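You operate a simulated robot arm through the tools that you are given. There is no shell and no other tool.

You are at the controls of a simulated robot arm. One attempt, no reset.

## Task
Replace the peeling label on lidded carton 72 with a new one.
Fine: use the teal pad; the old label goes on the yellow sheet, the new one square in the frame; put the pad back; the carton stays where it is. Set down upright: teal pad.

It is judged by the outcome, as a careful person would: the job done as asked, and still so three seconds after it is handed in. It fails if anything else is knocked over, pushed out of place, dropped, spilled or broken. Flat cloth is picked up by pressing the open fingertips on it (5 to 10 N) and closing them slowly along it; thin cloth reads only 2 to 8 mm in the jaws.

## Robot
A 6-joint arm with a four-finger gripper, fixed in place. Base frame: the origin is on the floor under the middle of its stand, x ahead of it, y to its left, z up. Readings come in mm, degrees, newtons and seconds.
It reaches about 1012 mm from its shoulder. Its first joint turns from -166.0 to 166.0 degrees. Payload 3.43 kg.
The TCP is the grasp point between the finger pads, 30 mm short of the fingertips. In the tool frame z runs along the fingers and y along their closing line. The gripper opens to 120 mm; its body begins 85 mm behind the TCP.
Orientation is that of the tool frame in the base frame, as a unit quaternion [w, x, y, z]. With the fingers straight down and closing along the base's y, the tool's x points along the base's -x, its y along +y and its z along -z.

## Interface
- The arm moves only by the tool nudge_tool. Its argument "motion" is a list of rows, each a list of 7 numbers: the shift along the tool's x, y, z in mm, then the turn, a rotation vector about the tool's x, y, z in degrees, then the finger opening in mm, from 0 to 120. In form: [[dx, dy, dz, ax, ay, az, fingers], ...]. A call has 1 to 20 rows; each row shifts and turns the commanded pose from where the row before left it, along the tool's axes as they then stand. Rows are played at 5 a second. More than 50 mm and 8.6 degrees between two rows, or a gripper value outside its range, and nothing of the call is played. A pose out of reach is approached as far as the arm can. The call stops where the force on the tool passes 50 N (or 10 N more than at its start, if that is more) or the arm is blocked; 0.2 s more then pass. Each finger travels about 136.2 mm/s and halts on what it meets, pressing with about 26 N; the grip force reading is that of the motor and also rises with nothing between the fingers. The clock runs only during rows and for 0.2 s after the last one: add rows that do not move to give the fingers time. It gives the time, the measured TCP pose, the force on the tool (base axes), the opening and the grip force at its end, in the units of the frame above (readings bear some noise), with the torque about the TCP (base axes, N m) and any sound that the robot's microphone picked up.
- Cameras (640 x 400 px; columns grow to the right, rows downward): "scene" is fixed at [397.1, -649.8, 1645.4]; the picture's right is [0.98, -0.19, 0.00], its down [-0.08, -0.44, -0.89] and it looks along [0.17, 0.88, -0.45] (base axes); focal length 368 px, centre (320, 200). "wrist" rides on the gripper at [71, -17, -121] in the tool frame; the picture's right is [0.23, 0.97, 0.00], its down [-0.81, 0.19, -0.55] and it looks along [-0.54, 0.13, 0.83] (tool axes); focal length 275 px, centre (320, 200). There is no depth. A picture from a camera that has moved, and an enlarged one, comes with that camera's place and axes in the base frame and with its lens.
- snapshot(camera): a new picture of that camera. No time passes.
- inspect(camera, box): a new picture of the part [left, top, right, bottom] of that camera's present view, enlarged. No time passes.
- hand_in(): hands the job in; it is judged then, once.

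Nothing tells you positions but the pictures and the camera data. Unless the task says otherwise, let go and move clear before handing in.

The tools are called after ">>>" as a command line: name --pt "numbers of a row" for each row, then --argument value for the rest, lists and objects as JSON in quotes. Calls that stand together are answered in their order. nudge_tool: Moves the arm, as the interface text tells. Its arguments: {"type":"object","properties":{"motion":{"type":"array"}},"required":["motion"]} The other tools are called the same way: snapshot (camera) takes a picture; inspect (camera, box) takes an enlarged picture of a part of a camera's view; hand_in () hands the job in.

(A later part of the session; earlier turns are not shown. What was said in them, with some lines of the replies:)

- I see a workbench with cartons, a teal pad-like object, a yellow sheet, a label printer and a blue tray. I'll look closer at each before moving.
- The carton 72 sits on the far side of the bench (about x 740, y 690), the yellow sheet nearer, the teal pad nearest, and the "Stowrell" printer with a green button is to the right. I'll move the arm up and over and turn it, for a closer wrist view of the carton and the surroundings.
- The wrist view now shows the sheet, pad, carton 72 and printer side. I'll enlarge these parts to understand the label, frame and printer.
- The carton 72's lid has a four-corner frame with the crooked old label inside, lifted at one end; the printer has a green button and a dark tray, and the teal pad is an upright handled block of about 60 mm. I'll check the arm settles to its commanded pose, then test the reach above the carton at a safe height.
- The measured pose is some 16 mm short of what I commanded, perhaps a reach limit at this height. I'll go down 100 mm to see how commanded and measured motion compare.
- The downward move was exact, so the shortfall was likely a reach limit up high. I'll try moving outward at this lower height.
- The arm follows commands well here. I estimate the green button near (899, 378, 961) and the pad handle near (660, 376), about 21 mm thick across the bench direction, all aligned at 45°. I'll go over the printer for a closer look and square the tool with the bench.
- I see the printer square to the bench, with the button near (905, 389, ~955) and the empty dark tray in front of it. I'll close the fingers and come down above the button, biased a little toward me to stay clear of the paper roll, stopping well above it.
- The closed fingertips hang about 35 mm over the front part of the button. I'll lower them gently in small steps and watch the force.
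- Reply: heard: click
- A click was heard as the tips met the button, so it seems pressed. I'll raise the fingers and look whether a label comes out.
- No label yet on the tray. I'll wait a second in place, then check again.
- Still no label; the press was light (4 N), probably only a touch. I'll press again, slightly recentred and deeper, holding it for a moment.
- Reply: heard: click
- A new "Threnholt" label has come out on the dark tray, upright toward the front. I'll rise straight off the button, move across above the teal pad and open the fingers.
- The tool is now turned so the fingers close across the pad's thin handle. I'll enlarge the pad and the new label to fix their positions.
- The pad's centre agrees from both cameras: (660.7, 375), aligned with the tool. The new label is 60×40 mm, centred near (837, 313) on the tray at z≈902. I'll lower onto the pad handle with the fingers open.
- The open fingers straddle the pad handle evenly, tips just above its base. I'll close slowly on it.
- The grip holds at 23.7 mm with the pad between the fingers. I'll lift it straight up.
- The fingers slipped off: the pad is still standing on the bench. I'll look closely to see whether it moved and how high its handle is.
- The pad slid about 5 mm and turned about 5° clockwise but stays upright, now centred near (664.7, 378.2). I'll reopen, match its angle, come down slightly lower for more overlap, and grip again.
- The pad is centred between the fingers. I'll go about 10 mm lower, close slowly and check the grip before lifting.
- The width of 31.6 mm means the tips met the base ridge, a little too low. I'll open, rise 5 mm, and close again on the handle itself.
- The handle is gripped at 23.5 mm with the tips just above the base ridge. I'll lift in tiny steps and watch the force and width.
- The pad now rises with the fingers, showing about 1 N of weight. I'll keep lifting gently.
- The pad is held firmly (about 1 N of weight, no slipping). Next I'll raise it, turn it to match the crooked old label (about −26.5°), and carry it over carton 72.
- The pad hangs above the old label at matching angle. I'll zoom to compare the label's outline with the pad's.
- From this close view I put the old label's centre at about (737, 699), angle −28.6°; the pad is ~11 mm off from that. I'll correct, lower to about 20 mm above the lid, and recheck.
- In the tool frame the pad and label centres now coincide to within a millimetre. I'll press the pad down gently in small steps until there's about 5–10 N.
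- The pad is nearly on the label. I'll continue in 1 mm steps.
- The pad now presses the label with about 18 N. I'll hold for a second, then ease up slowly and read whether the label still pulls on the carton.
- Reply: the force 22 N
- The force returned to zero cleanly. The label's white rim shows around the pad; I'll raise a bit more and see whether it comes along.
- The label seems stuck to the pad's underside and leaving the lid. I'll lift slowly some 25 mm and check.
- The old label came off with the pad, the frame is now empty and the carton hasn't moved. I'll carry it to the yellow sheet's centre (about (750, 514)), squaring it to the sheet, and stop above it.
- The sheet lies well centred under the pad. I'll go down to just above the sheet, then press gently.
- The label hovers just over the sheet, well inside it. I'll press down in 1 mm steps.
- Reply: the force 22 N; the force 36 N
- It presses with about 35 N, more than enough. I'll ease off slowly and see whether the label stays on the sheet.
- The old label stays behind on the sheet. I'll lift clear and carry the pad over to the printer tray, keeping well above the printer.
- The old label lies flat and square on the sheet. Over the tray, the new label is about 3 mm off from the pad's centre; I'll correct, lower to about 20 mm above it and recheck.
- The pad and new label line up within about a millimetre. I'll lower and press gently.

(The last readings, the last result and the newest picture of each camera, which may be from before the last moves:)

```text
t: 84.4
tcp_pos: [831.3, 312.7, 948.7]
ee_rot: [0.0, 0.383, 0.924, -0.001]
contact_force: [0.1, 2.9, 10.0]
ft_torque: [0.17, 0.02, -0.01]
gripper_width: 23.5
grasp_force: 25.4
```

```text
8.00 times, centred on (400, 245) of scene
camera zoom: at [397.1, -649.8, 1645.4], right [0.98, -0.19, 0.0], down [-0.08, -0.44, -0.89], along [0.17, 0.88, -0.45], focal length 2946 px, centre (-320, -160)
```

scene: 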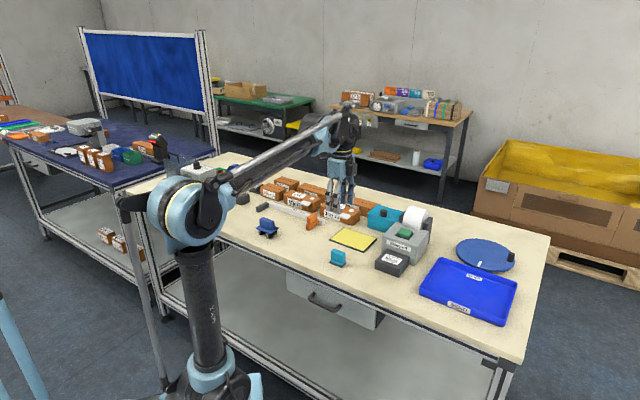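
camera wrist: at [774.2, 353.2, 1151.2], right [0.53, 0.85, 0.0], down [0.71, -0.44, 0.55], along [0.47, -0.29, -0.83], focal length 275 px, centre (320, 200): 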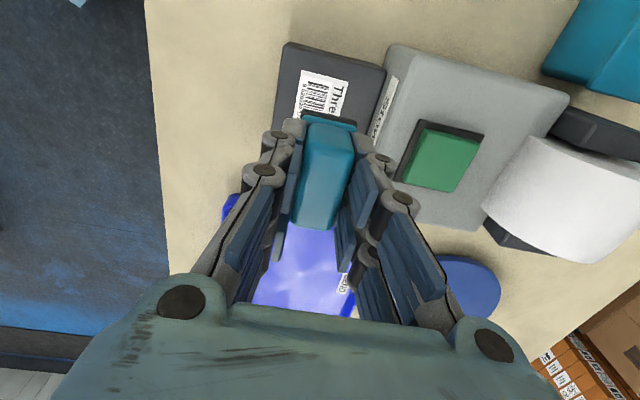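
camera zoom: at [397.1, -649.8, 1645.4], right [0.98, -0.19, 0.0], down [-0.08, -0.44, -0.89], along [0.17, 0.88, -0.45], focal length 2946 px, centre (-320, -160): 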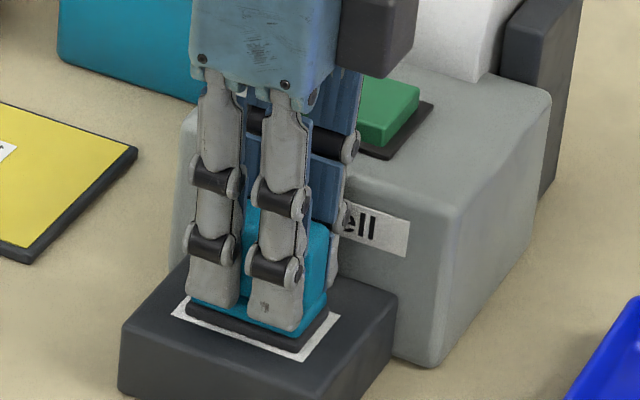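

Contact at about 10 N. I'll add a touch more pressure like last time, hold, then ease off and lift slowly.

>>> nudge_tool --pt "0 0 0.5 0 0 0 0" --pt "0 0 0 0 0 0 0" --pt "0 0 0 0 0 0 0" --pt "0 0 0 0 0 0 0" --pt "0 0 0 0 0 0 0"

>>> nudge_tool --pt "0 0 -0.7 0 0 0 0" --pt "0 0 -0.6 0 0 0 0" --pt "0 0 -0.6 0 0 0 0" --pt "0 0 -0.6 0 0 0 0" --pt "0 0 -1 0 0 0 0" --pt "0 0 -1 0 0 0 0" --pt "0 0 -1 0 0 0 0" --pt "0 0 -2 0 0 0 0" --pt "0 0 -2 0 0 0 0"

>>> inspect --camera "scene" --box '[370, 220, 430, 270]'

>>> inspect --camera "wrist" --box '[220, 0, 420, 160]'

```text
t: 85.6
tcp_pos: [831.2, 312.7, 949.3]
ee_rot: [0.002, 0.383, 0.924, 0.001]
contact_force: [8.1, 3.9, 29.3]
ft_torque: [0.15, -0.2, 0.01]
gripper_width: 23.5
grasp_force: 26.1
```

```text
t: 87.6
tcp_pos: [832.5, 313.2, 959.4]
ee_rot: [0.0, 0.383, 0.924, 0.0]
contact_force: [0.1, -0.8, -0.8]
ft_torque: [0.0, 0.0, 0.04]
gripper_width: 23.6
grasp_force: 26.0
```

```text
8.00 times, centred on (400, 245) of scene
camera zoom: at [397.1, -649.8, 1645.4], right [0.98, -0.19, 0.0], down [-0.08, -0.44, -0.89], along [0.17, 0.88, -0.45], focal length 2946 px, centre (-320, -160)
```

zoom: 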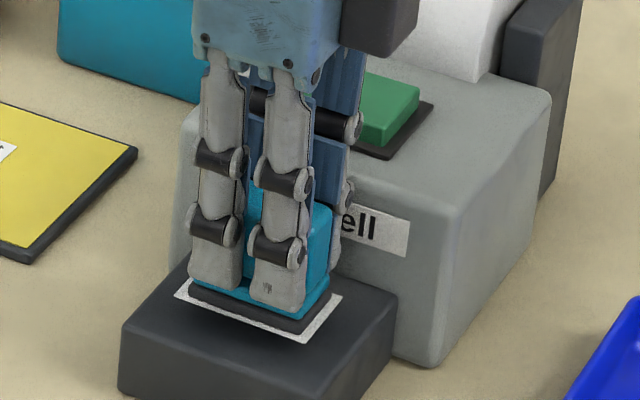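

```text
2.50 times, centred on (320, 80) of wrist
camera zoom: at [770.5, 351.9, 1078.7], right [0.53, 0.85, 0.0], down [0.71, -0.44, 0.55], along [0.47, -0.29, -0.83], focal length 688 px, centre (320, 500)
```

zoom: 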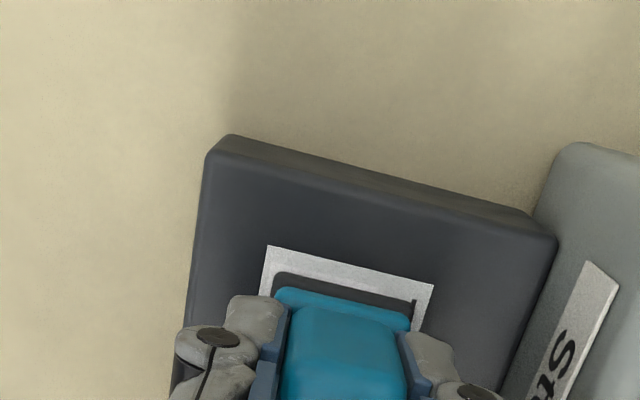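

The new label came away on the pad. I'll raise it, carry it over carton 72 (frame centre about (728, 703), angle −44.4°), and check alignment there.

>>> nudge_tool --pt "0 0 -5 0 0 0 0" --pt "0 0 -10 0 0 0 0" --pt "0 0 -15 0 0 0 0" --pt "0 0 -18 0 0 0 0" --pt "0 0 -18 0 0 0 0" --pt "0 0 -9 0 0 0 0" --pt "0 0 0 0 0 0 0" --pt "8 4.6 0 0 0 0 0" --pt "16 9.2 0 0 0 0 0" --pt "16 9.2 0 0 0 0 0" --pt "16 9.2 0 0 0 0 0" --pt "16 9.2 0 0 0 0 0" --pt "16 9.2 0 0 0 0 0" --pt "16 9.2 0 0 0 0 0" --pt "16 9.2 0 0 0 0 0" --pt "16 9.2 0 0 0 0 0" --pt "16 9.2 0 0 0 0 0" --pt "16 9.2 0 0 0 0 0"

>>> nudge_tool --pt "16 9.2 0 0 0 0 0" --pt "16 9.2 0 0 0 0 0" --pt "16 9.2 0 0 0 0 0" --pt "16 9.2 0 0 0 0 0" --pt "16 9.2 0 0 0 0 0" --pt "16 9.2 0 0 0 0 0" --pt "16 9.2 0 0 0 0 0" --pt "16 9.2 0 0 0 0 0" --pt "16 9.2 0 0 0 0 0" --pt "16 9.2 0 0 0 0 0" --pt "13 7.5 0 0 0 0 0" --pt "8 4.5 0 0 0 0 0" --pt "0 0 0 0 0 0 0"

>>> inspect --camera "wrist" --box '[220, 0, 420, 160]'

>>> inspect --camera "scene" --box '[290, 160, 390, 240]'

```text
t: 91.4
tcp_pos: [781.2, 502.1, 1033.2]
ee_rot: [0.001, 0.383, 0.924, 0.0]
contact_force: [-0.7, -0.2, -0.3]
ft_torque: [0.0, 0.03, -0.01]
gripper_width: 23.4
grasp_force: 26.0
```

```text
t: 94.2
tcp_pos: [727.7, 703.1, 1032.6]
ee_rot: [0.0, 0.383, 0.924, 0.0]
contact_force: [0.5, 0.6, -0.5]
ft_torque: [0.01, -0.01, 0.01]
gripper_width: 23.4
grasp_force: 26.2
```

```text
2.50 times, centred on (320, 80) of wrist
camera zoom: at [665.5, 741.0, 1152.9], right [0.53, 0.85, 0.0], down [0.71, -0.44, 0.55], along [0.47, -0.29, -0.83], focal length 688 px, centre (320, 500)
```

zoom: 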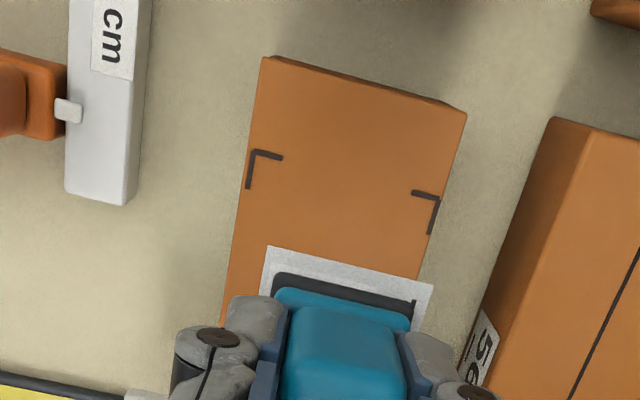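

```text
5.00 times, centred on (340, 200) of scene
camera zoom: at [397.1, -649.8, 1645.4], right [0.98, -0.19, 0.0], down [-0.08, -0.44, -0.89], along [0.17, 0.88, -0.45], focal length 1841 px, centre (220, 200)
```

zoom: 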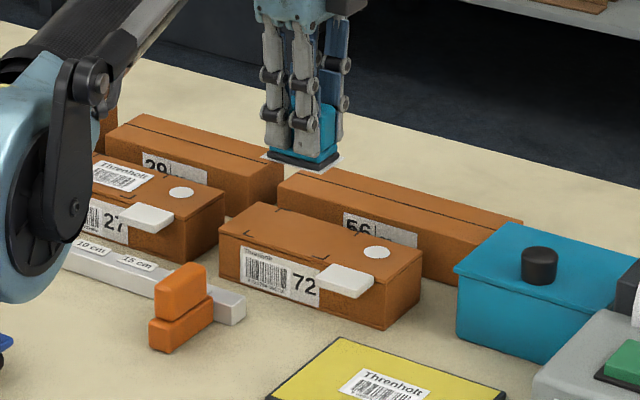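

The label lines up to about 1 mm and 1° with the frame. I'll make that small correction and lower to about 20 mm above the lid for a finer check.

>>> nudge_tool --pt "-0.35 -1.15 0 0 0 -0.8 0" --pt "0 0 10 0 0 0 0" --pt "0 0 15 0 0 0 0" --pt "0 0 13 0 0 0 0" --pt "0 0 10 0 0 0 0" --pt "0 0 0 0 0 0 0" --pt "0 0 0 0 0 0 0"

>>> inspect --camera "wrist" --box '[220, 0, 420, 160]'

>>> inspect --camera "scene" --box '[310, 180, 370, 230]'

```text
t: 95.8
tcp_pos: [726.4, 702.5, 985.2]
ee_rot: [0.001, 0.376, 0.927, -0.001]
contact_force: [-0.1, 0.5, -0.6]
ft_torque: [0.01, 0.02, 0.02]
gripper_width: 23.7
grasp_force: 25.8
```

```text
2.50 times, centred on (320, 80) of wrist
camera zoom: at [664.9, 740.2, 1104.9], right [0.51, 0.86, 0.0], down [0.71, -0.43, 0.55], along [0.48, -0.28, -0.83], focal length 688 px, centre (320, 500)
```

zoom: 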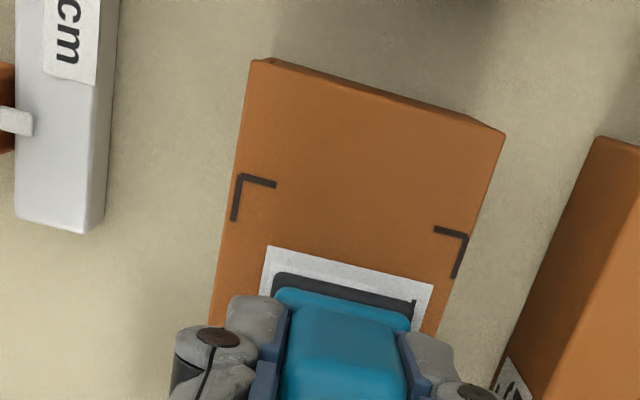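

```text
8.00 times, centred on (340, 205) of scene
camera zoom: at [397.1, -649.8, 1645.4], right [0.98, -0.19, 0.0], down [-0.08, -0.44, -0.89], along [0.17, 0.88, -0.45], focal length 2946 px, centre (160, 160)
```

zoom: 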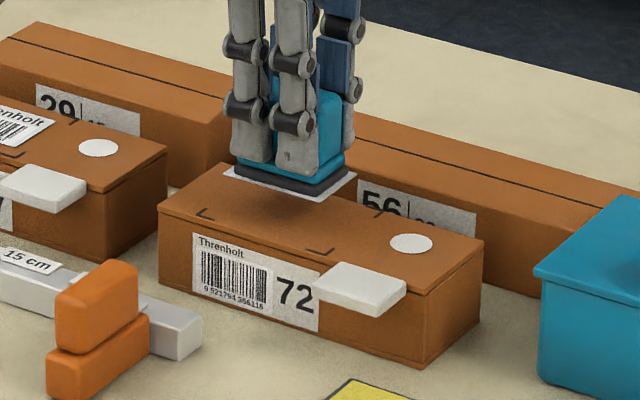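

I'll zoom further to measure the label edge and frame marks more finely.

>>> inspect --camera "wrist" --box '[276, 60, 340, 100]'

>>> inspect --camera "wrist" --box '[328, 80, 392, 120]'

```text
10.00 times, centred on (308, 80) of wrist
camera zoom: at [664.9, 740.2, 1104.9], right [0.51, 0.86, 0.0], down [0.71, -0.43, 0.55], along [0.48, -0.28, -0.83], focal length 2753 px, centre (440, 1400)
```

zoom: 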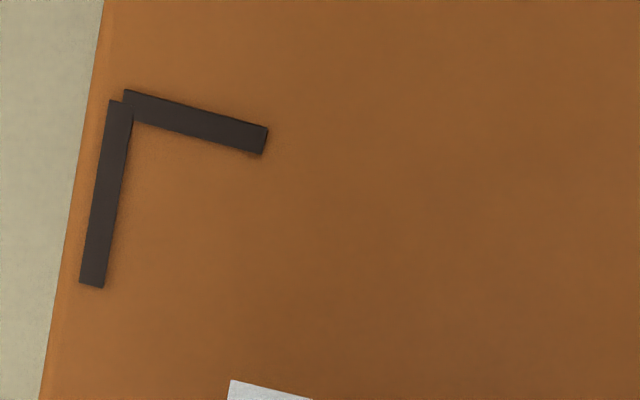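

```text
10.00 times, centred on (360, 100) of wrist
camera zoom: at [664.9, 740.2, 1104.9], right [0.51, 0.86, 0.0], down [0.71, -0.43, 0.55], along [0.48, -0.28, -0.83], focal length 2753 px, centre (-80, 1200)
```

zoom: 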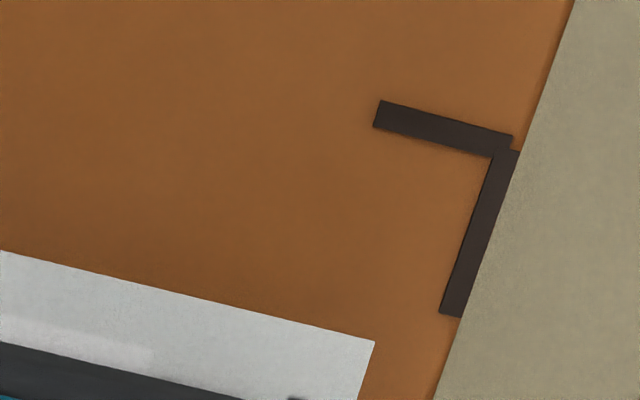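

The label sits centred in the frame to within about half a millimetre and half a degree. I'll apply that last trim and lower in small steps to the lid.

>>> nudge_tool --pt "-0.2 -0.3 0 0 0 0.5 0" --pt "0 0 6 0 0 0 0" --pt "0 0 6 0 0 0 0" --pt "0 0 4 0 0 0 0" --pt "0 0 0 0 0 0 0" --pt "0 0 0 0 0 0 0"

>>> inspect --camera "wrist" --box '[260, 50, 400, 130]'

>>> inspect --camera "scene" --box '[310, 180, 370, 230]'

```text
t: 97.2
tcp_pos: [725.5, 701.3, 969.2]
ee_rot: [0.001, 0.38, 0.925, 0.0]
contact_force: [-0.5, 0.5, 0.1]
ft_torque: [-0.01, 0.0, 0.0]
gripper_width: 23.6
grasp_force: 25.9
```

```text
4.57 times, centred on (330, 90) of wrist
camera zoom: at [664.3, 739.9, 1088.9], right [0.52, 0.85, 0.0], down [0.71, -0.43, 0.55], along [0.47, -0.29, -0.83], focal length 1258 px, centre (274, 703)
```

zoom: 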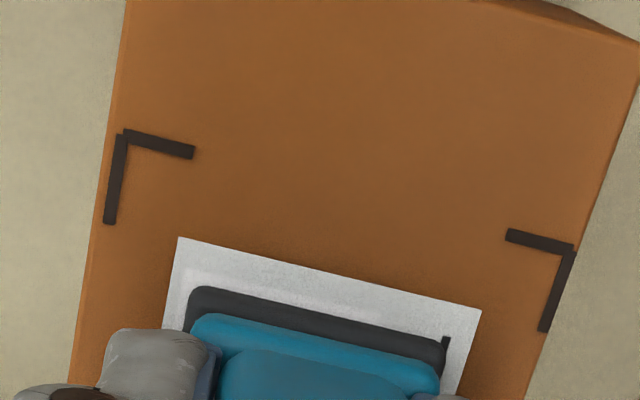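

```text
8.00 times, centred on (340, 205) of scene
camera zoom: at [397.1, -649.8, 1645.4], right [0.98, -0.19, 0.0], down [-0.08, -0.44, -0.89], along [0.17, 0.88, -0.45], focal length 2946 px, centre (160, 160)
```

zoom: 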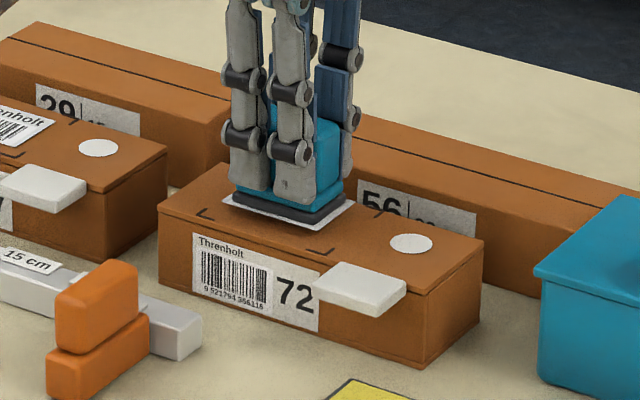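

About 5 mm above the lid, the label is within 1 mm and 0.3° of centred. I'll trim that and press it on.

>>> nudge_tool --pt "-0.7 0.4 0 0 0 0.2 0" --pt "0 0 1.5 0 0 0 0" --pt "0 0 1 0 0 0 0" --pt "0 0 0 0 0 0 0"

>>> nudge_tool --pt "0 0 0.7 0 0 0 0" --pt "0 0 0.7 0 0 0 0" --pt "0 0 0 0 0 0 0"

>>> nudge_tool --pt "0 0 0.7 0 0 0 0" --pt "0 0 0 0 0 0 0"

```text
t: 98.2
tcp_pos: [726.1, 700.2, 966.3]
ee_rot: [0.001, 0.383, 0.924, -0.001]
contact_force: [0.0, 0.0, -0.6]
ft_torque: [-0.03, -0.01, -0.03]
gripper_width: 23.5
grasp_force: 25.6
```

```text
t: 99.0
tcp_pos: [726.8, 699.8, 965.3]
ee_rot: [0.0, 0.382, 0.924, -0.001]
contact_force: [-0.1, -0.8, -0.2]
ft_torque: [-0.02, 0.05, 0.03]
gripper_width: 23.5
grasp_force: 26.0
```

```text
t: 99.6
tcp_pos: [727.6, 701.5, 963.6]
ee_rot: [0.001, 0.381, 0.924, 0.0]
contact_force: [-0.2, 0.6, -0.1]
ft_torque: [-0.01, 0.03, -0.01]
gripper_width: 23.5
grasp_force: 25.8
```

>>> nudge_tool --pt "0 0 0.5 0 0 0 0" --pt "0 0 0 0 0 0 0"

>>> nudge_tool --pt "0 0 0.5 0 0 0 0" --pt "0 0 0 0 0 0 0"

```text
t: 100.2
tcp_pos: [728.2, 701.8, 962.9]
ee_rot: [0.001, 0.381, 0.924, 0.0]
contact_force: [-0.4, 0.1, -0.8]
ft_torque: [-0.02, 0.01, -0.02]
gripper_width: 23.6
grasp_force: 26.2
```

```text
t: 100.8
tcp_pos: [728.3, 700.4, 963.1]
ee_rot: [0.001, 0.382, 0.924, 0.0]
contact_force: [-0.6, -0.1, -0.4]
ft_torque: [-0.02, 0.02, 0.01]
gripper_width: 23.5
grasp_force: 25.8
```

>>> inspect --camera "wrist" --box '[260, 50, 400, 130]'

>>> nudge_tool --pt "0 0 0.5 0 0 0 0" --pt "0 0 0 0 0 0 0"

>>> nudge_tool --pt "0 0 0.5 0 0 0 0" --pt "0 0 0 0 0 0 0"

```text
4.57 times, centred on (330, 90) of wrist
camera zoom: at [665.9, 739.9, 1083.2], right [0.52, 0.85, 0.0], down [0.71, -0.44, 0.55], along [0.47, -0.29, -0.83], focal length 1258 px, centre (274, 703)
```

zoom: 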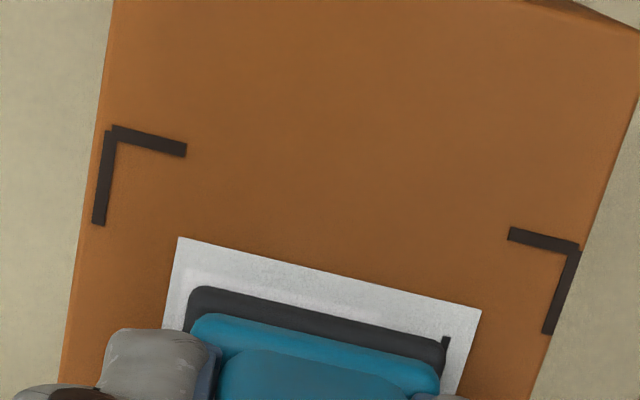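

```text
t: 101.4
tcp_pos: [727.8, 702.1, 961.8]
ee_rot: [0.001, 0.382, 0.924, 0.0]
contact_force: [0.3, 0.1, -0.8]
ft_torque: [0.02, 0.01, 0.04]
gripper_width: 23.9
grasp_force: 26.4
```

```text
t: 102.0
tcp_pos: [727.6, 700.4, 962.4]
ee_rot: [0.0, 0.382, 0.924, 0.0]
contact_force: [0.5, 0.7, 1.4]
ft_torque: [0.11, 0.03, -0.02]
gripper_width: 23.4
grasp_force: 26.0
```

At contact height the label's margins are equal to within about 0.6 mm and it's square to 0.1°. I'll now press it down to around 20 N and hold.

>>> nudge_tool --pt "0 0 0.5 0 0 0 0" --pt "0 0 0 0 0 0 0"

>>> nudge_tool --pt "0 0 0.5 0 0 0 0" --pt "0 0 0 0 0 0 0" --pt "0 0 0 0 0 0 0"

```text
t: 102.6
tcp_pos: [727.3, 700.5, 962.3]
ee_rot: [0.002, 0.381, 0.924, 0.0]
contact_force: [1.5, 0.6, 4.5]
ft_torque: [0.06, 0.0, 0.03]
gripper_width: 23.5
grasp_force: 26.0
```

```text
t: 103.4
tcp_pos: [728.1, 700.1, 961.4]
ee_rot: [0.0, 0.381, 0.924, 0.001]
contact_force: [1.1, 1.0, 10.1]
ft_torque: [0.07, -0.04, -0.06]
gripper_width: 23.4
grasp_force: 25.9
```

>>> nudge_tool --pt "0 0 0.5 0 0 0 0" --pt "0 0 0 0 0 0 0"

>>> nudge_tool --pt "0 0 0.4 0 0 0 0" --pt "0 0 0 0 0 0 0" --pt "0 0 0 0 0 0 0" --pt "0 0 0 0 0 0 0" --pt "0 0 0 0 0 0 0"

```text
t: 104.0
tcp_pos: [726.5, 700.3, 960.8]
ee_rot: [0.0, 0.382, 0.924, -0.001]
contact_force: [2.3, 0.0, 14.0]
ft_torque: [0.01, -0.11, -0.02]
gripper_width: 23.5
grasp_force: 26.0
```

```text
t: 105.2
tcp_pos: [725.7, 701.0, 962.3]
ee_rot: [0.0, 0.382, 0.924, 0.001]
contact_force: [-1.2, 0.9, 24.8]
ft_torque: [0.13, -0.01, 0.01]
gripper_width: 23.5
grasp_force: 26.0
```

Pressed at about 25 N for over a second. I'll ease off slowly, then look whether the label stays on the lid.

>>> nudge_tool --pt "0 0 -0.6 0 0 0 0" --pt "0 0 -0.6 0 0 0 0" --pt "0 0 -0.6 0 0 0 0" --pt "0 0 -0.6 0 0 0 0" --pt "0 0 -0.8 0 0 0 0" --pt "0 0 -0.8 0 0 0 0" --pt "0 0 -1 0 0 0 0" --pt "0 0 -1 0 0 0 0"

>>> inspect --camera "scene" --box '[310, 180, 370, 230]'

>>> inspect --camera "wrist" --box '[260, 50, 400, 130]'

```text
t: 107.0
tcp_pos: [726.1, 700.0, 967.6]
ee_rot: [0.001, 0.382, 0.924, 0.0]
contact_force: [0.5, 0.3, 0.0]
ft_torque: [-0.01, -0.02, 0.03]
gripper_width: 23.5
grasp_force: 26.0
```

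```text
8.00 times, centred on (340, 205) of scene
camera zoom: at [397.1, -649.8, 1645.4], right [0.98, -0.19, 0.0], down [-0.08, -0.44, -0.89], along [0.17, 0.88, -0.45], focal length 2946 px, centre (160, 160)
```

zoom: 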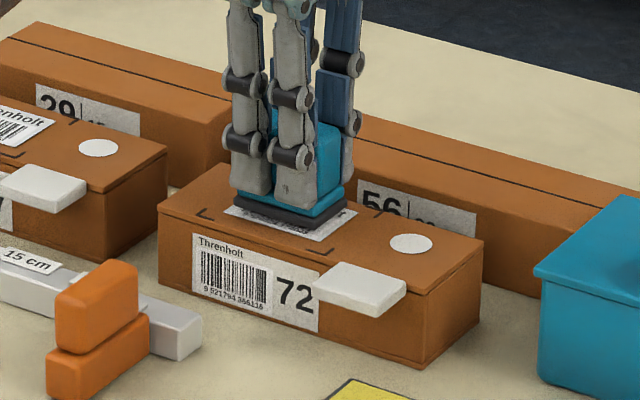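

```text
4.57 times, centred on (330, 90) of wrist
camera zoom: at [664.9, 739.3, 1086.6], right [0.52, 0.85, 0.0], down [0.71, -0.44, 0.55], along [0.47, -0.29, -0.83], focal length 1258 px, centre (274, 703)
```

zoom: 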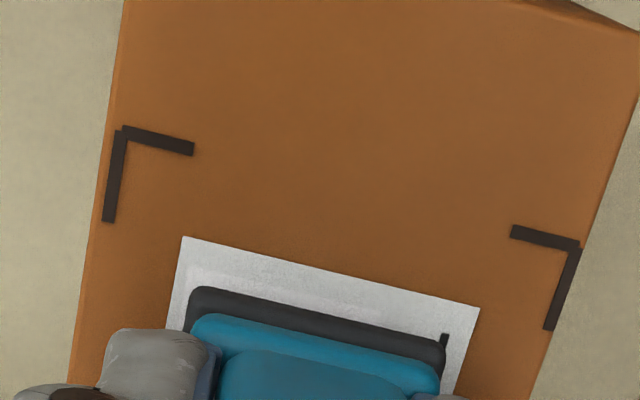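

The label appears to have stayed on the lid. I'll raise straight up to about 1030 and check.

>>> nudge_tool --pt "0 0 -2 0 0 0 0" --pt "0 0 -4 0 0 0 0" --pt "0 0 -8 0 0 0 0" --pt "0 0 -12 0 0 0 0" --pt "0 0 -15 0 0 0 0" --pt "0 0 -15 0 0 0 0" --pt "0 0 -10 0 0 0 0" --pt "0 0 0 0 0 0 0"

>>> inspect --camera "scene" --box '[310, 180, 370, 230]'

>>> inspect --camera "wrist" --box '[220, 0, 420, 160]'

```text
t: 108.8
tcp_pos: [726.5, 701.7, 1032.8]
ee_rot: [0.001, 0.382, 0.924, -0.001]
contact_force: [-0.2, 0.9, -1.4]
ft_torque: [0.02, 0.02, -0.01]
gripper_width: 23.7
grasp_force: 25.8
```

```text
8.00 times, centred on (340, 205) of scene
camera zoom: at [397.1, -649.8, 1645.4], right [0.98, -0.19, 0.0], down [-0.08, -0.44, -0.89], along [0.17, 0.88, -0.45], focal length 2946 px, centre (160, 160)
```

zoom: 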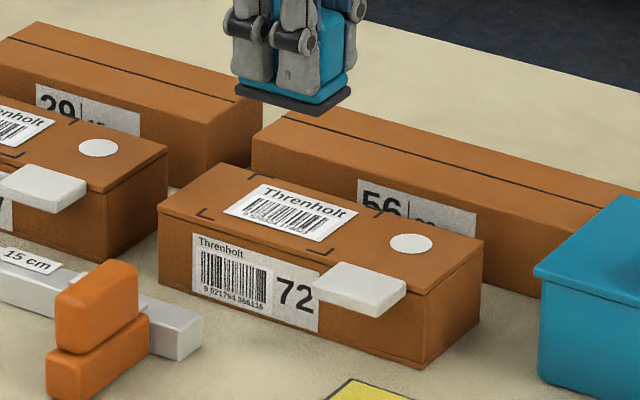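

```text
2.50 times, centred on (320, 80) of wrist
camera zoom: at [664.9, 739.3, 1152.0], right [0.52, 0.85, 0.0], down [0.71, -0.44, 0.55], along [0.47, -0.29, -0.83], focal length 688 px, centre (320, 500)
```

zoom: 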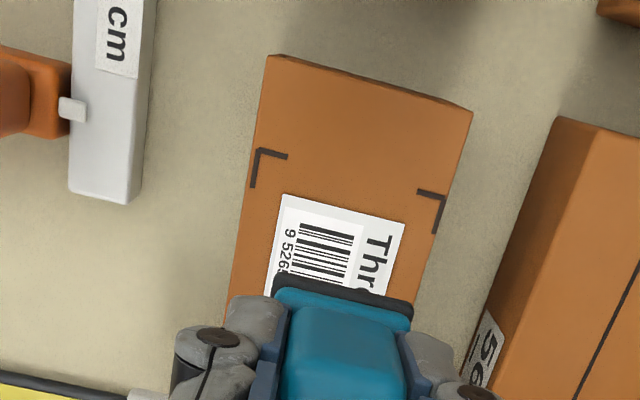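

The new label sits square in the frame with its text upright like the old one, and the carton is unmoved. Next I'll take the pad back to its original spot, about (660, 375), aligned with the bench.

>>> nudge_tool --pt "-5 -7.5 0 0 0 0 0" --pt "-10.3 -15.5 0 0 0 0 0" --pt "-10.3 -15.5 0 0 0 0 0" --pt "-10.3 -15.5 0 0 0 0 0" --pt "-10.3 -15.5 0 0 0 0 0" --pt "-10.3 -15.5 0 0 0 0 0" --pt "-10.3 -15.5 0 0 0 0 0" --pt "-10.3 -15.5 0 0 0 0 0" --pt "-10.3 -15.5 0 0 0 0 0" --pt "-10.3 -15.5 0 0 0 0 0" --pt "-10.3 -15.5 0 0 0 0 0" --pt "-10.3 -15.5 0 0 0 0 0" --pt "-10.3 -15.5 0 0 0 0 0" --pt "-10.3 -15.5 0 0 0 0 0" --pt "-10.3 -15.5 0 0 0 0 0" --pt "-10.3 -15.5 0 0 0 0 0" --pt "-10.3 -15.5 0 0 0 0 0" --pt "-10.3 -15.5 0 0 0 0 0" --pt "-4.2 -6.6 0 0 0 0 0" --pt "0 0 0 0 0 0 0"

>>> nudge_tool --pt "0 0 10 0 0 0 0" --pt "0 0 18 0 0 0 0" --pt "0 0 18 0 0 0 0" --pt "0 0 18 0 0 0 0" --pt "0 0 16 0 0 0 0" --pt "0 0 10 0 0 0 0" --pt "0 0 0 0 0 0 0" --pt "0 0 0 0 0 0 0"

>>> inspect --camera "scene" --box '[310, 220, 390, 280]'

>>> snapshot --camera "wrist"

```text
t: 113.0
tcp_pos: [662.3, 373.4, 1035.2]
ee_rot: [0.001, 0.382, 0.924, -0.001]
contact_force: [0.2, 0.5, 0.1]
ft_torque: [0.0, 0.01, -0.03]
gripper_width: 23.4
grasp_force: 26.0
```

```text
t: 114.8
tcp_pos: [662.3, 373.2, 944.1]
ee_rot: [0.001, 0.382, 0.924, 0.0]
contact_force: [-0.5, -0.5, -0.4]
ft_torque: [0.0, 0.0, 0.02]
gripper_width: 23.5
grasp_force: 26.1
```

```text
6.67 times, centred on (350, 250) of scene
camera zoom: at [397.1, -649.8, 1645.4], right [0.98, -0.19, 0.0], down [-0.08, -0.44, -0.89], along [0.17, 0.88, -0.45], focal length 2455 px, centre (120, -133)
```

zoom: 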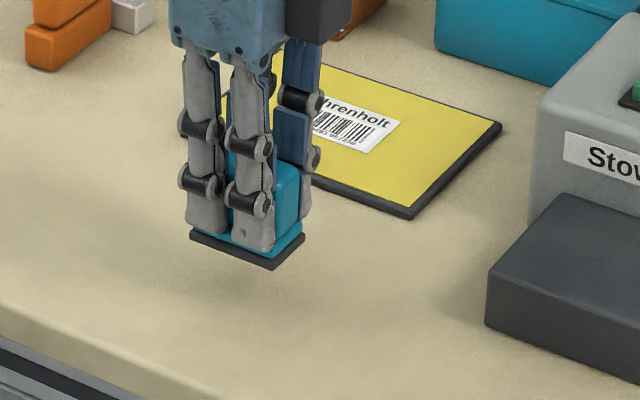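

```text
taken
camera wrist: at [600.0, 412.8, 1063.3], right [0.52, 0.85, 0.0], down [0.71, -0.44, 0.55], along [0.47, -0.29, -0.83], focal length 275 px, centre (320, 200)
```

wrist: 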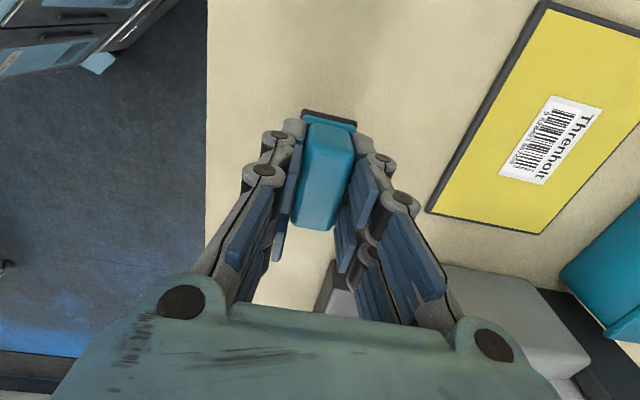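

Above the original spot, about 2 mm off along the bench. I'll correct that and lower slowly until the pad touches down.

>>> nudge_tool --pt "2 0 0 0 0 0 0" --pt "0 0 8 0 0 0 0" --pt "0 0 8 0 0 0 0" --pt "0 0 6 0 0 0 0" --pt "0 0 3 0 0 0 0" --pt "0 0 0 0 0 0 0"

>>> nudge_tool --pt "0 0 1 0 0 0 0" --pt "0 0 1 0 0 0 0" --pt "0 0 0 0 0 0 0"

>>> nudge_tool --pt "0 0 0.7 0 0 0 0" --pt "0 0 0.7 0 0 0 0" --pt "0 0 0 0 0 0 0"

>>> inspect --camera "scene" --box '[310, 230, 390, 280]'

```text
t: 116.2
tcp_pos: [660.7, 375.4, 918.5]
ee_rot: [0.001, 0.382, 0.924, 0.0]
contact_force: [-1.3, 0.4, -0.6]
ft_torque: [0.0, 0.01, 0.03]
gripper_width: 23.6
grasp_force: 26.5
```

```text
t: 117.0
tcp_pos: [661.9, 376.2, 915.0]
ee_rot: [0.001, 0.381, 0.924, 0.0]
contact_force: [-0.3, 0.4, -0.9]
ft_torque: [-0.01, 0.01, 0.0]
gripper_width: 23.4
grasp_force: 25.7
```

```text
t: 117.8
tcp_pos: [661.7, 375.1, 913.0]
ee_rot: [0.001, 0.382, 0.924, -0.001]
contact_force: [-0.6, -0.2, -0.2]
ft_torque: [-0.02, 0.02, -0.01]
gripper_width: 23.3
grasp_force: 25.9
```

```text
8.00 times, centred on (350, 255) of scene
camera zoom: at [397.1, -649.8, 1645.4], right [0.98, -0.19, 0.0], down [-0.08, -0.44, -0.89], along [0.17, 0.88, -0.45], focal length 2946 px, centre (80, -240)
```

zoom: 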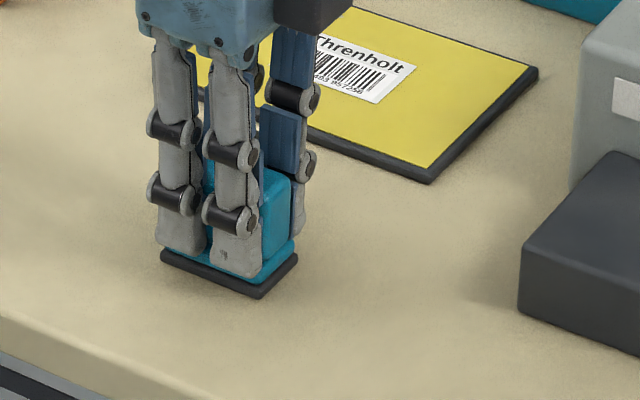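

Still a hair above the bench, and about 2–3 mm to the right of where the pad stood in the first picture. I'll trim that and set it down.

>>> nudge_tool --pt "1 -0.7 0 0 0 0 0" --pt "1 -0.7 0 0 0 0 0" --pt "0 0 0.7 0 0 0 0" --pt "0 0 0 0 0 0 0"

>>> nudge_tool --pt "0 0 0.7 0 0 0 0" --pt "0 0 0 0 0 0 0"

>>> nudge_tool --pt "0 0 0.6 0 0 0 0" --pt "0 0 0 0 0 0 0"

>>> inspect --camera "scene" --box '[310, 230, 390, 280]'

```text
t: 118.8
tcp_pos: [658.1, 375.6, 913.4]
ee_rot: [0.001, 0.382, 0.924, 0.0]
contact_force: [1.5, 0.5, 4.4]
ft_torque: [0.08, 0.04, -0.03]
gripper_width: 23.6
grasp_force: 25.4
```

```text
t: 119.4
tcp_pos: [657.8, 376.1, 913.1]
ee_rot: [0.001, 0.381, 0.925, -0.001]
contact_force: [3.0, 4.1, 11.2]
ft_torque: [0.16, -0.01, -0.07]
gripper_width: 23.3
grasp_force: 25.8
```

```text
t: 120.0
tcp_pos: [658.9, 376.3, 913.2]
ee_rot: [0.001, 0.381, 0.924, 0.0]
contact_force: [7.9, 7.3, 30.0]
ft_torque: [0.28, -0.19, 0.0]
gripper_width: 23.3
grasp_force: 26.2
```

```text
8.00 times, centred on (350, 255) of scene
camera zoom: at [397.1, -649.8, 1645.4], right [0.98, -0.19, 0.0], down [-0.08, -0.44, -0.89], along [0.17, 0.88, -0.45], focal length 2946 px, centre (80, -240)
```

zoom: 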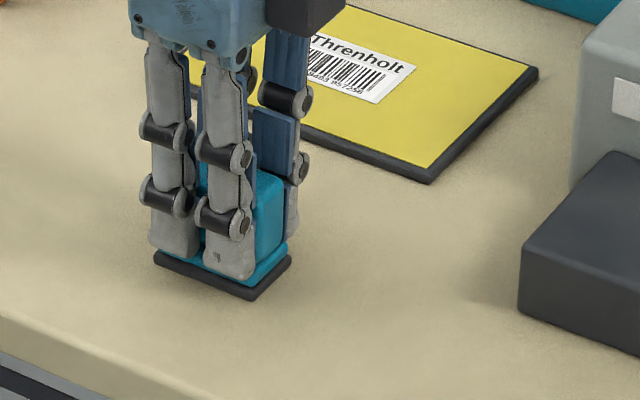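

The pad now matches its original place in the picture, resting on the bench. I'll relieve the pressure, then open the fingers slowly.

>>> nudge_tool --pt "0 0 -0.7 0 0 0 0" --pt "0 0 -0.6 0 0 0 0" --pt "0 0 0 0 0 0 0"

>>> nudge_tool --pt "0 0 0 0 0 0 22" --pt "0 0 0 0 0 0 25" --pt "0 0 0 0 0 0 28" --pt "0 0 0 0 0 0 34" --pt "0 0 0 0 0 0 44" --pt "0 0 0 0 0 0 60" --pt "0 0 0 0 0 0 70" --pt "0 0 0 0 0 0 70"

>>> inspect --camera "scene" --box '[310, 230, 390, 280]'

>>> inspect --camera "wrist" --box '[220, 80, 420, 280]'

```text
t: 120.8
tcp_pos: [656.9, 377.0, 913.4]
ee_rot: [0.001, 0.382, 0.924, 0.0]
contact_force: [1.2, -0.4, -0.6]
ft_torque: [0.01, 0.0, 0.04]
gripper_width: 23.4
grasp_force: 26.0
```

```text
t: 122.6
tcp_pos: [657.3, 375.5, 913.9]
ee_rot: [0.001, 0.382, 0.924, 0.0]
contact_force: [-0.3, 0.2, 0.2]
ft_torque: [-0.02, 0.01, 0.02]
gripper_width: 70.1
grasp_force: 0.0
```

```text
8.00 times, centred on (350, 255) of scene
camera zoom: at [397.1, -649.8, 1645.4], right [0.98, -0.19, 0.0], down [-0.08, -0.44, -0.89], along [0.17, 0.88, -0.45], focal length 2946 px, centre (80, -240)
```

zoom: 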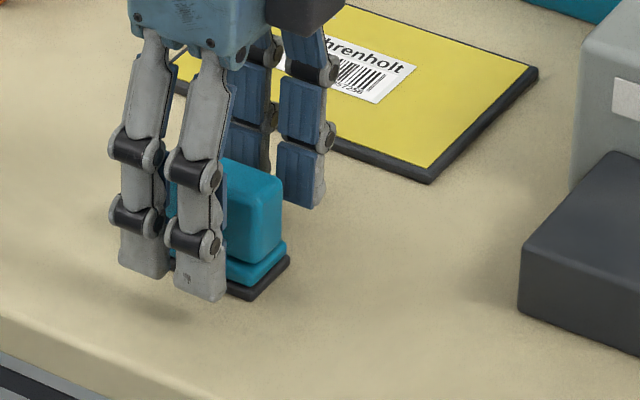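

```text
2.00 times, centred on (320, 180) of wrist
camera zoom: at [596.0, 414.1, 1033.7], right [0.52, 0.85, 0.0], down [0.71, -0.44, 0.55], along [0.47, -0.29, -0.83], focal length 551 px, centre (320, 240)
```

zoom: 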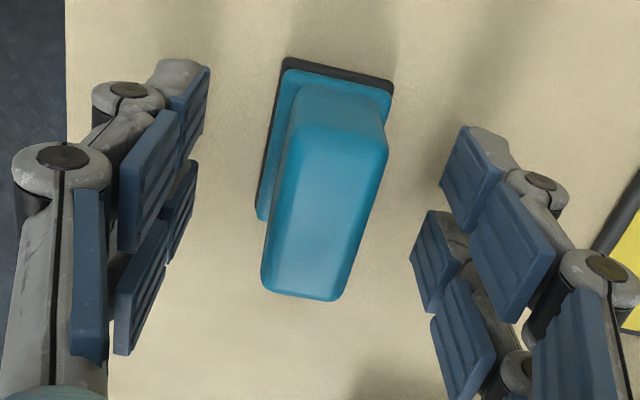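

The pad is released and standing upright. I'll rise straight up, well clear.

>>> nudge_tool --pt "0 0 -5 0 0 0 70" --pt "0 0 -15 0 0 0 70" --pt "0 0 -25 0 0 0 70" --pt "0 0 -35 0 0 0 70" --pt "0 0 -40 0 0 0 70" --pt "0 0 -40 0 0 0 70" --pt "0 0 -40 0 0 0 70" --pt "0 0 -20 0 0 0 70" --pt "0 0 0 0 0 0 70" --pt "0 0 0 0 0 0 70"

>>> snapshot --camera "scene"

>>> inspect --camera "scene" --box '[310, 230, 390, 280]'

>>> inspect --camera "scene" --box '[300, 180, 400, 260]'

>>> snapshot --camera "wrist"

```text
t: 124.8
tcp_pos: [657.9, 376.6, 1132.7]
ee_rot: [0.001, 0.382, 0.924, 0.0]
contact_force: [0.1, -0.3, 0.2]
ft_torque: [-0.02, 0.0, -0.02]
gripper_width: 69.9
grasp_force: 0.0
```

```text
taken
```

scene: 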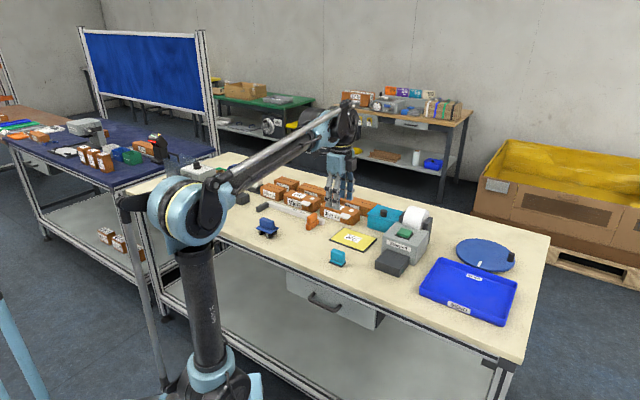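

```text
8.00 times, centred on (350, 255) of scene
camera zoom: at [397.1, -649.8, 1645.4], right [0.98, -0.19, 0.0], down [-0.08, -0.44, -0.89], along [0.17, 0.88, -0.45], focal length 2946 px, centre (80, -240)
```

zoom: 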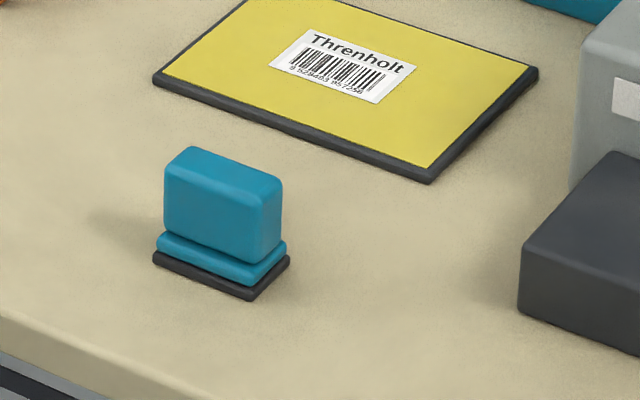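

```text
5.00 times, centred on (350, 220) of scene
camera zoom: at [397.1, -649.8, 1645.4], right [0.98, -0.19, 0.0], down [-0.08, -0.44, -0.89], along [0.17, 0.88, -0.45], focal length 1841 px, centre (170, 100)
```

zoom: 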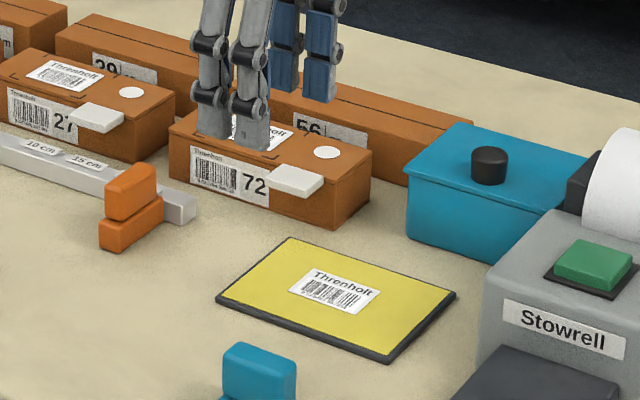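

```text
taken
camera wrist: at [596.5, 414.1, 1252.6], right [0.52, 0.85, 0.0], down [0.71, -0.44, 0.55], along [0.47, -0.29, -0.83], focal length 275 px, centre (320, 200)
```

wrist: 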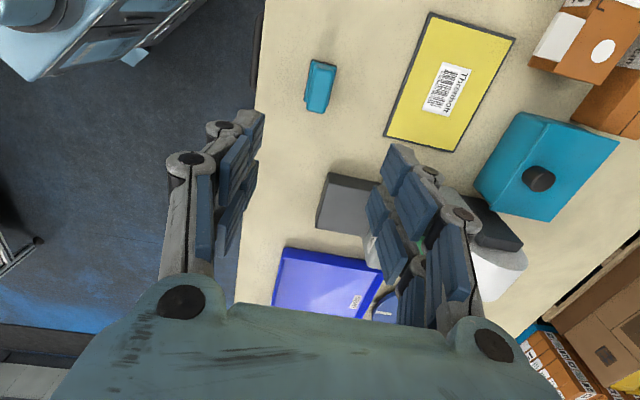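

The pad stands as it did at the start. I'll move the arm aside for an unobstructed view of the carton before handing in.

>>> nudge_tool --pt "4 -15 -5 0 0 0 70" --pt "8 -30 -10 0 0 0 70" --pt "8 -30 -10 0 0 0 70" --pt "8 -30 -10 0 0 0 70" --pt "8 -30 -10 0 0 0 70" --pt "4 -15 -5 0 0 0 70" --pt "0 0 0 0 0 0 70" --pt "0 0 0 0 0 0 70"

>>> snapshot --camera "scene"

>>> inspect --camera "scene" --box '[310, 180, 370, 230]'

>>> inspect --camera "scene" --box '[300, 190, 460, 290]'

```text
t: 126.6
tcp_pos: [524.0, 299.4, 1184.6]
ee_rot: [-0.001, 0.381, 0.924, 0.0]
contact_force: [-0.5, 0.4, 1.5]
ft_torque: [0.0, -0.04, 0.0]
gripper_width: 70.1
grasp_force: 0.0
```

```text
taken
```

scene: 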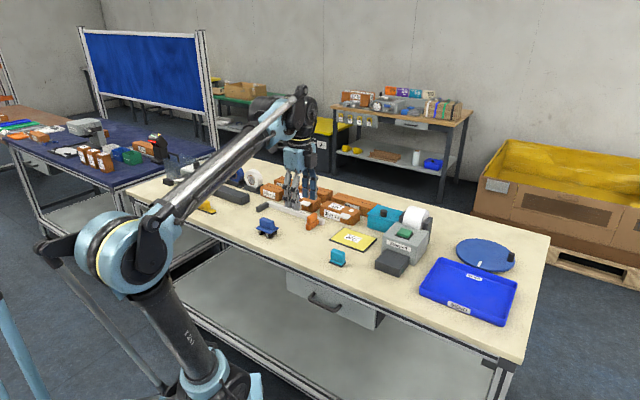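

```text
8.00 times, centred on (340, 205) of scene
camera zoom: at [397.1, -649.8, 1645.4], right [0.98, -0.19, 0.0], down [-0.08, -0.44, -0.89], along [0.17, 0.88, -0.45], focal length 2946 px, centre (160, 160)
```

zoom: 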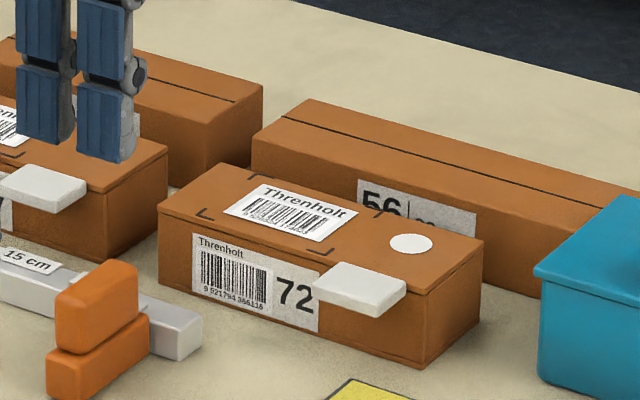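

```text
4.00 times, centred on (380, 240) of scene
camera zoom: at [397.1, -649.8, 1645.4], right [0.98, -0.19, 0.0], down [-0.08, -0.44, -0.89], along [0.17, 0.88, -0.45], focal length 1473 px, centre (80, 40)
```

zoom: 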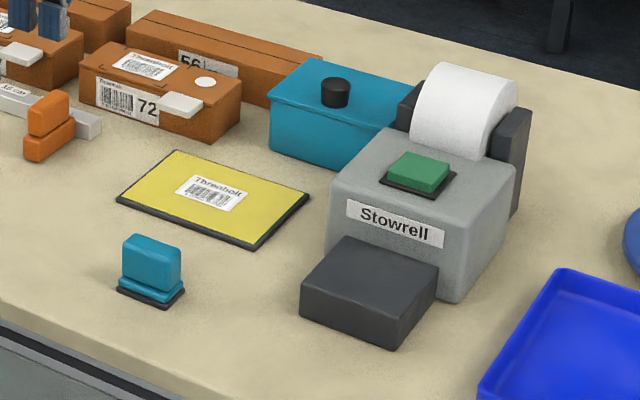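

Everything is as asked. The new label is square in the frame on carton 72, the carton is where it was, and the old label lies on the yellow sheet. The teal pad stands upright in its original place, and the arm is clear. I'll hand it in.

>>> hand_in

```text
The job is handed in.
```

The peeling label on carton 72 has been replaced, and the job is handed in.

- **New label:** it sits square in the frame on the lid, within about 1 mm of centre, with the text reading the same way as the old one.
- **Old label:** it is flat on the yellow sheet.
- **Teal pad:** it stands upright, within about 2 mm of where it started.
- **Carton and surroundings:** the carton did not move, and I saw nothing else displaced or knocked over.

On the first try the pad slipped out of the fingers and slid about 5 mm along the bench, staying upright. I gripped it again lower down and it held for the rest of the job. The printer button also needed a second press, because the first was too light; only one label came out.
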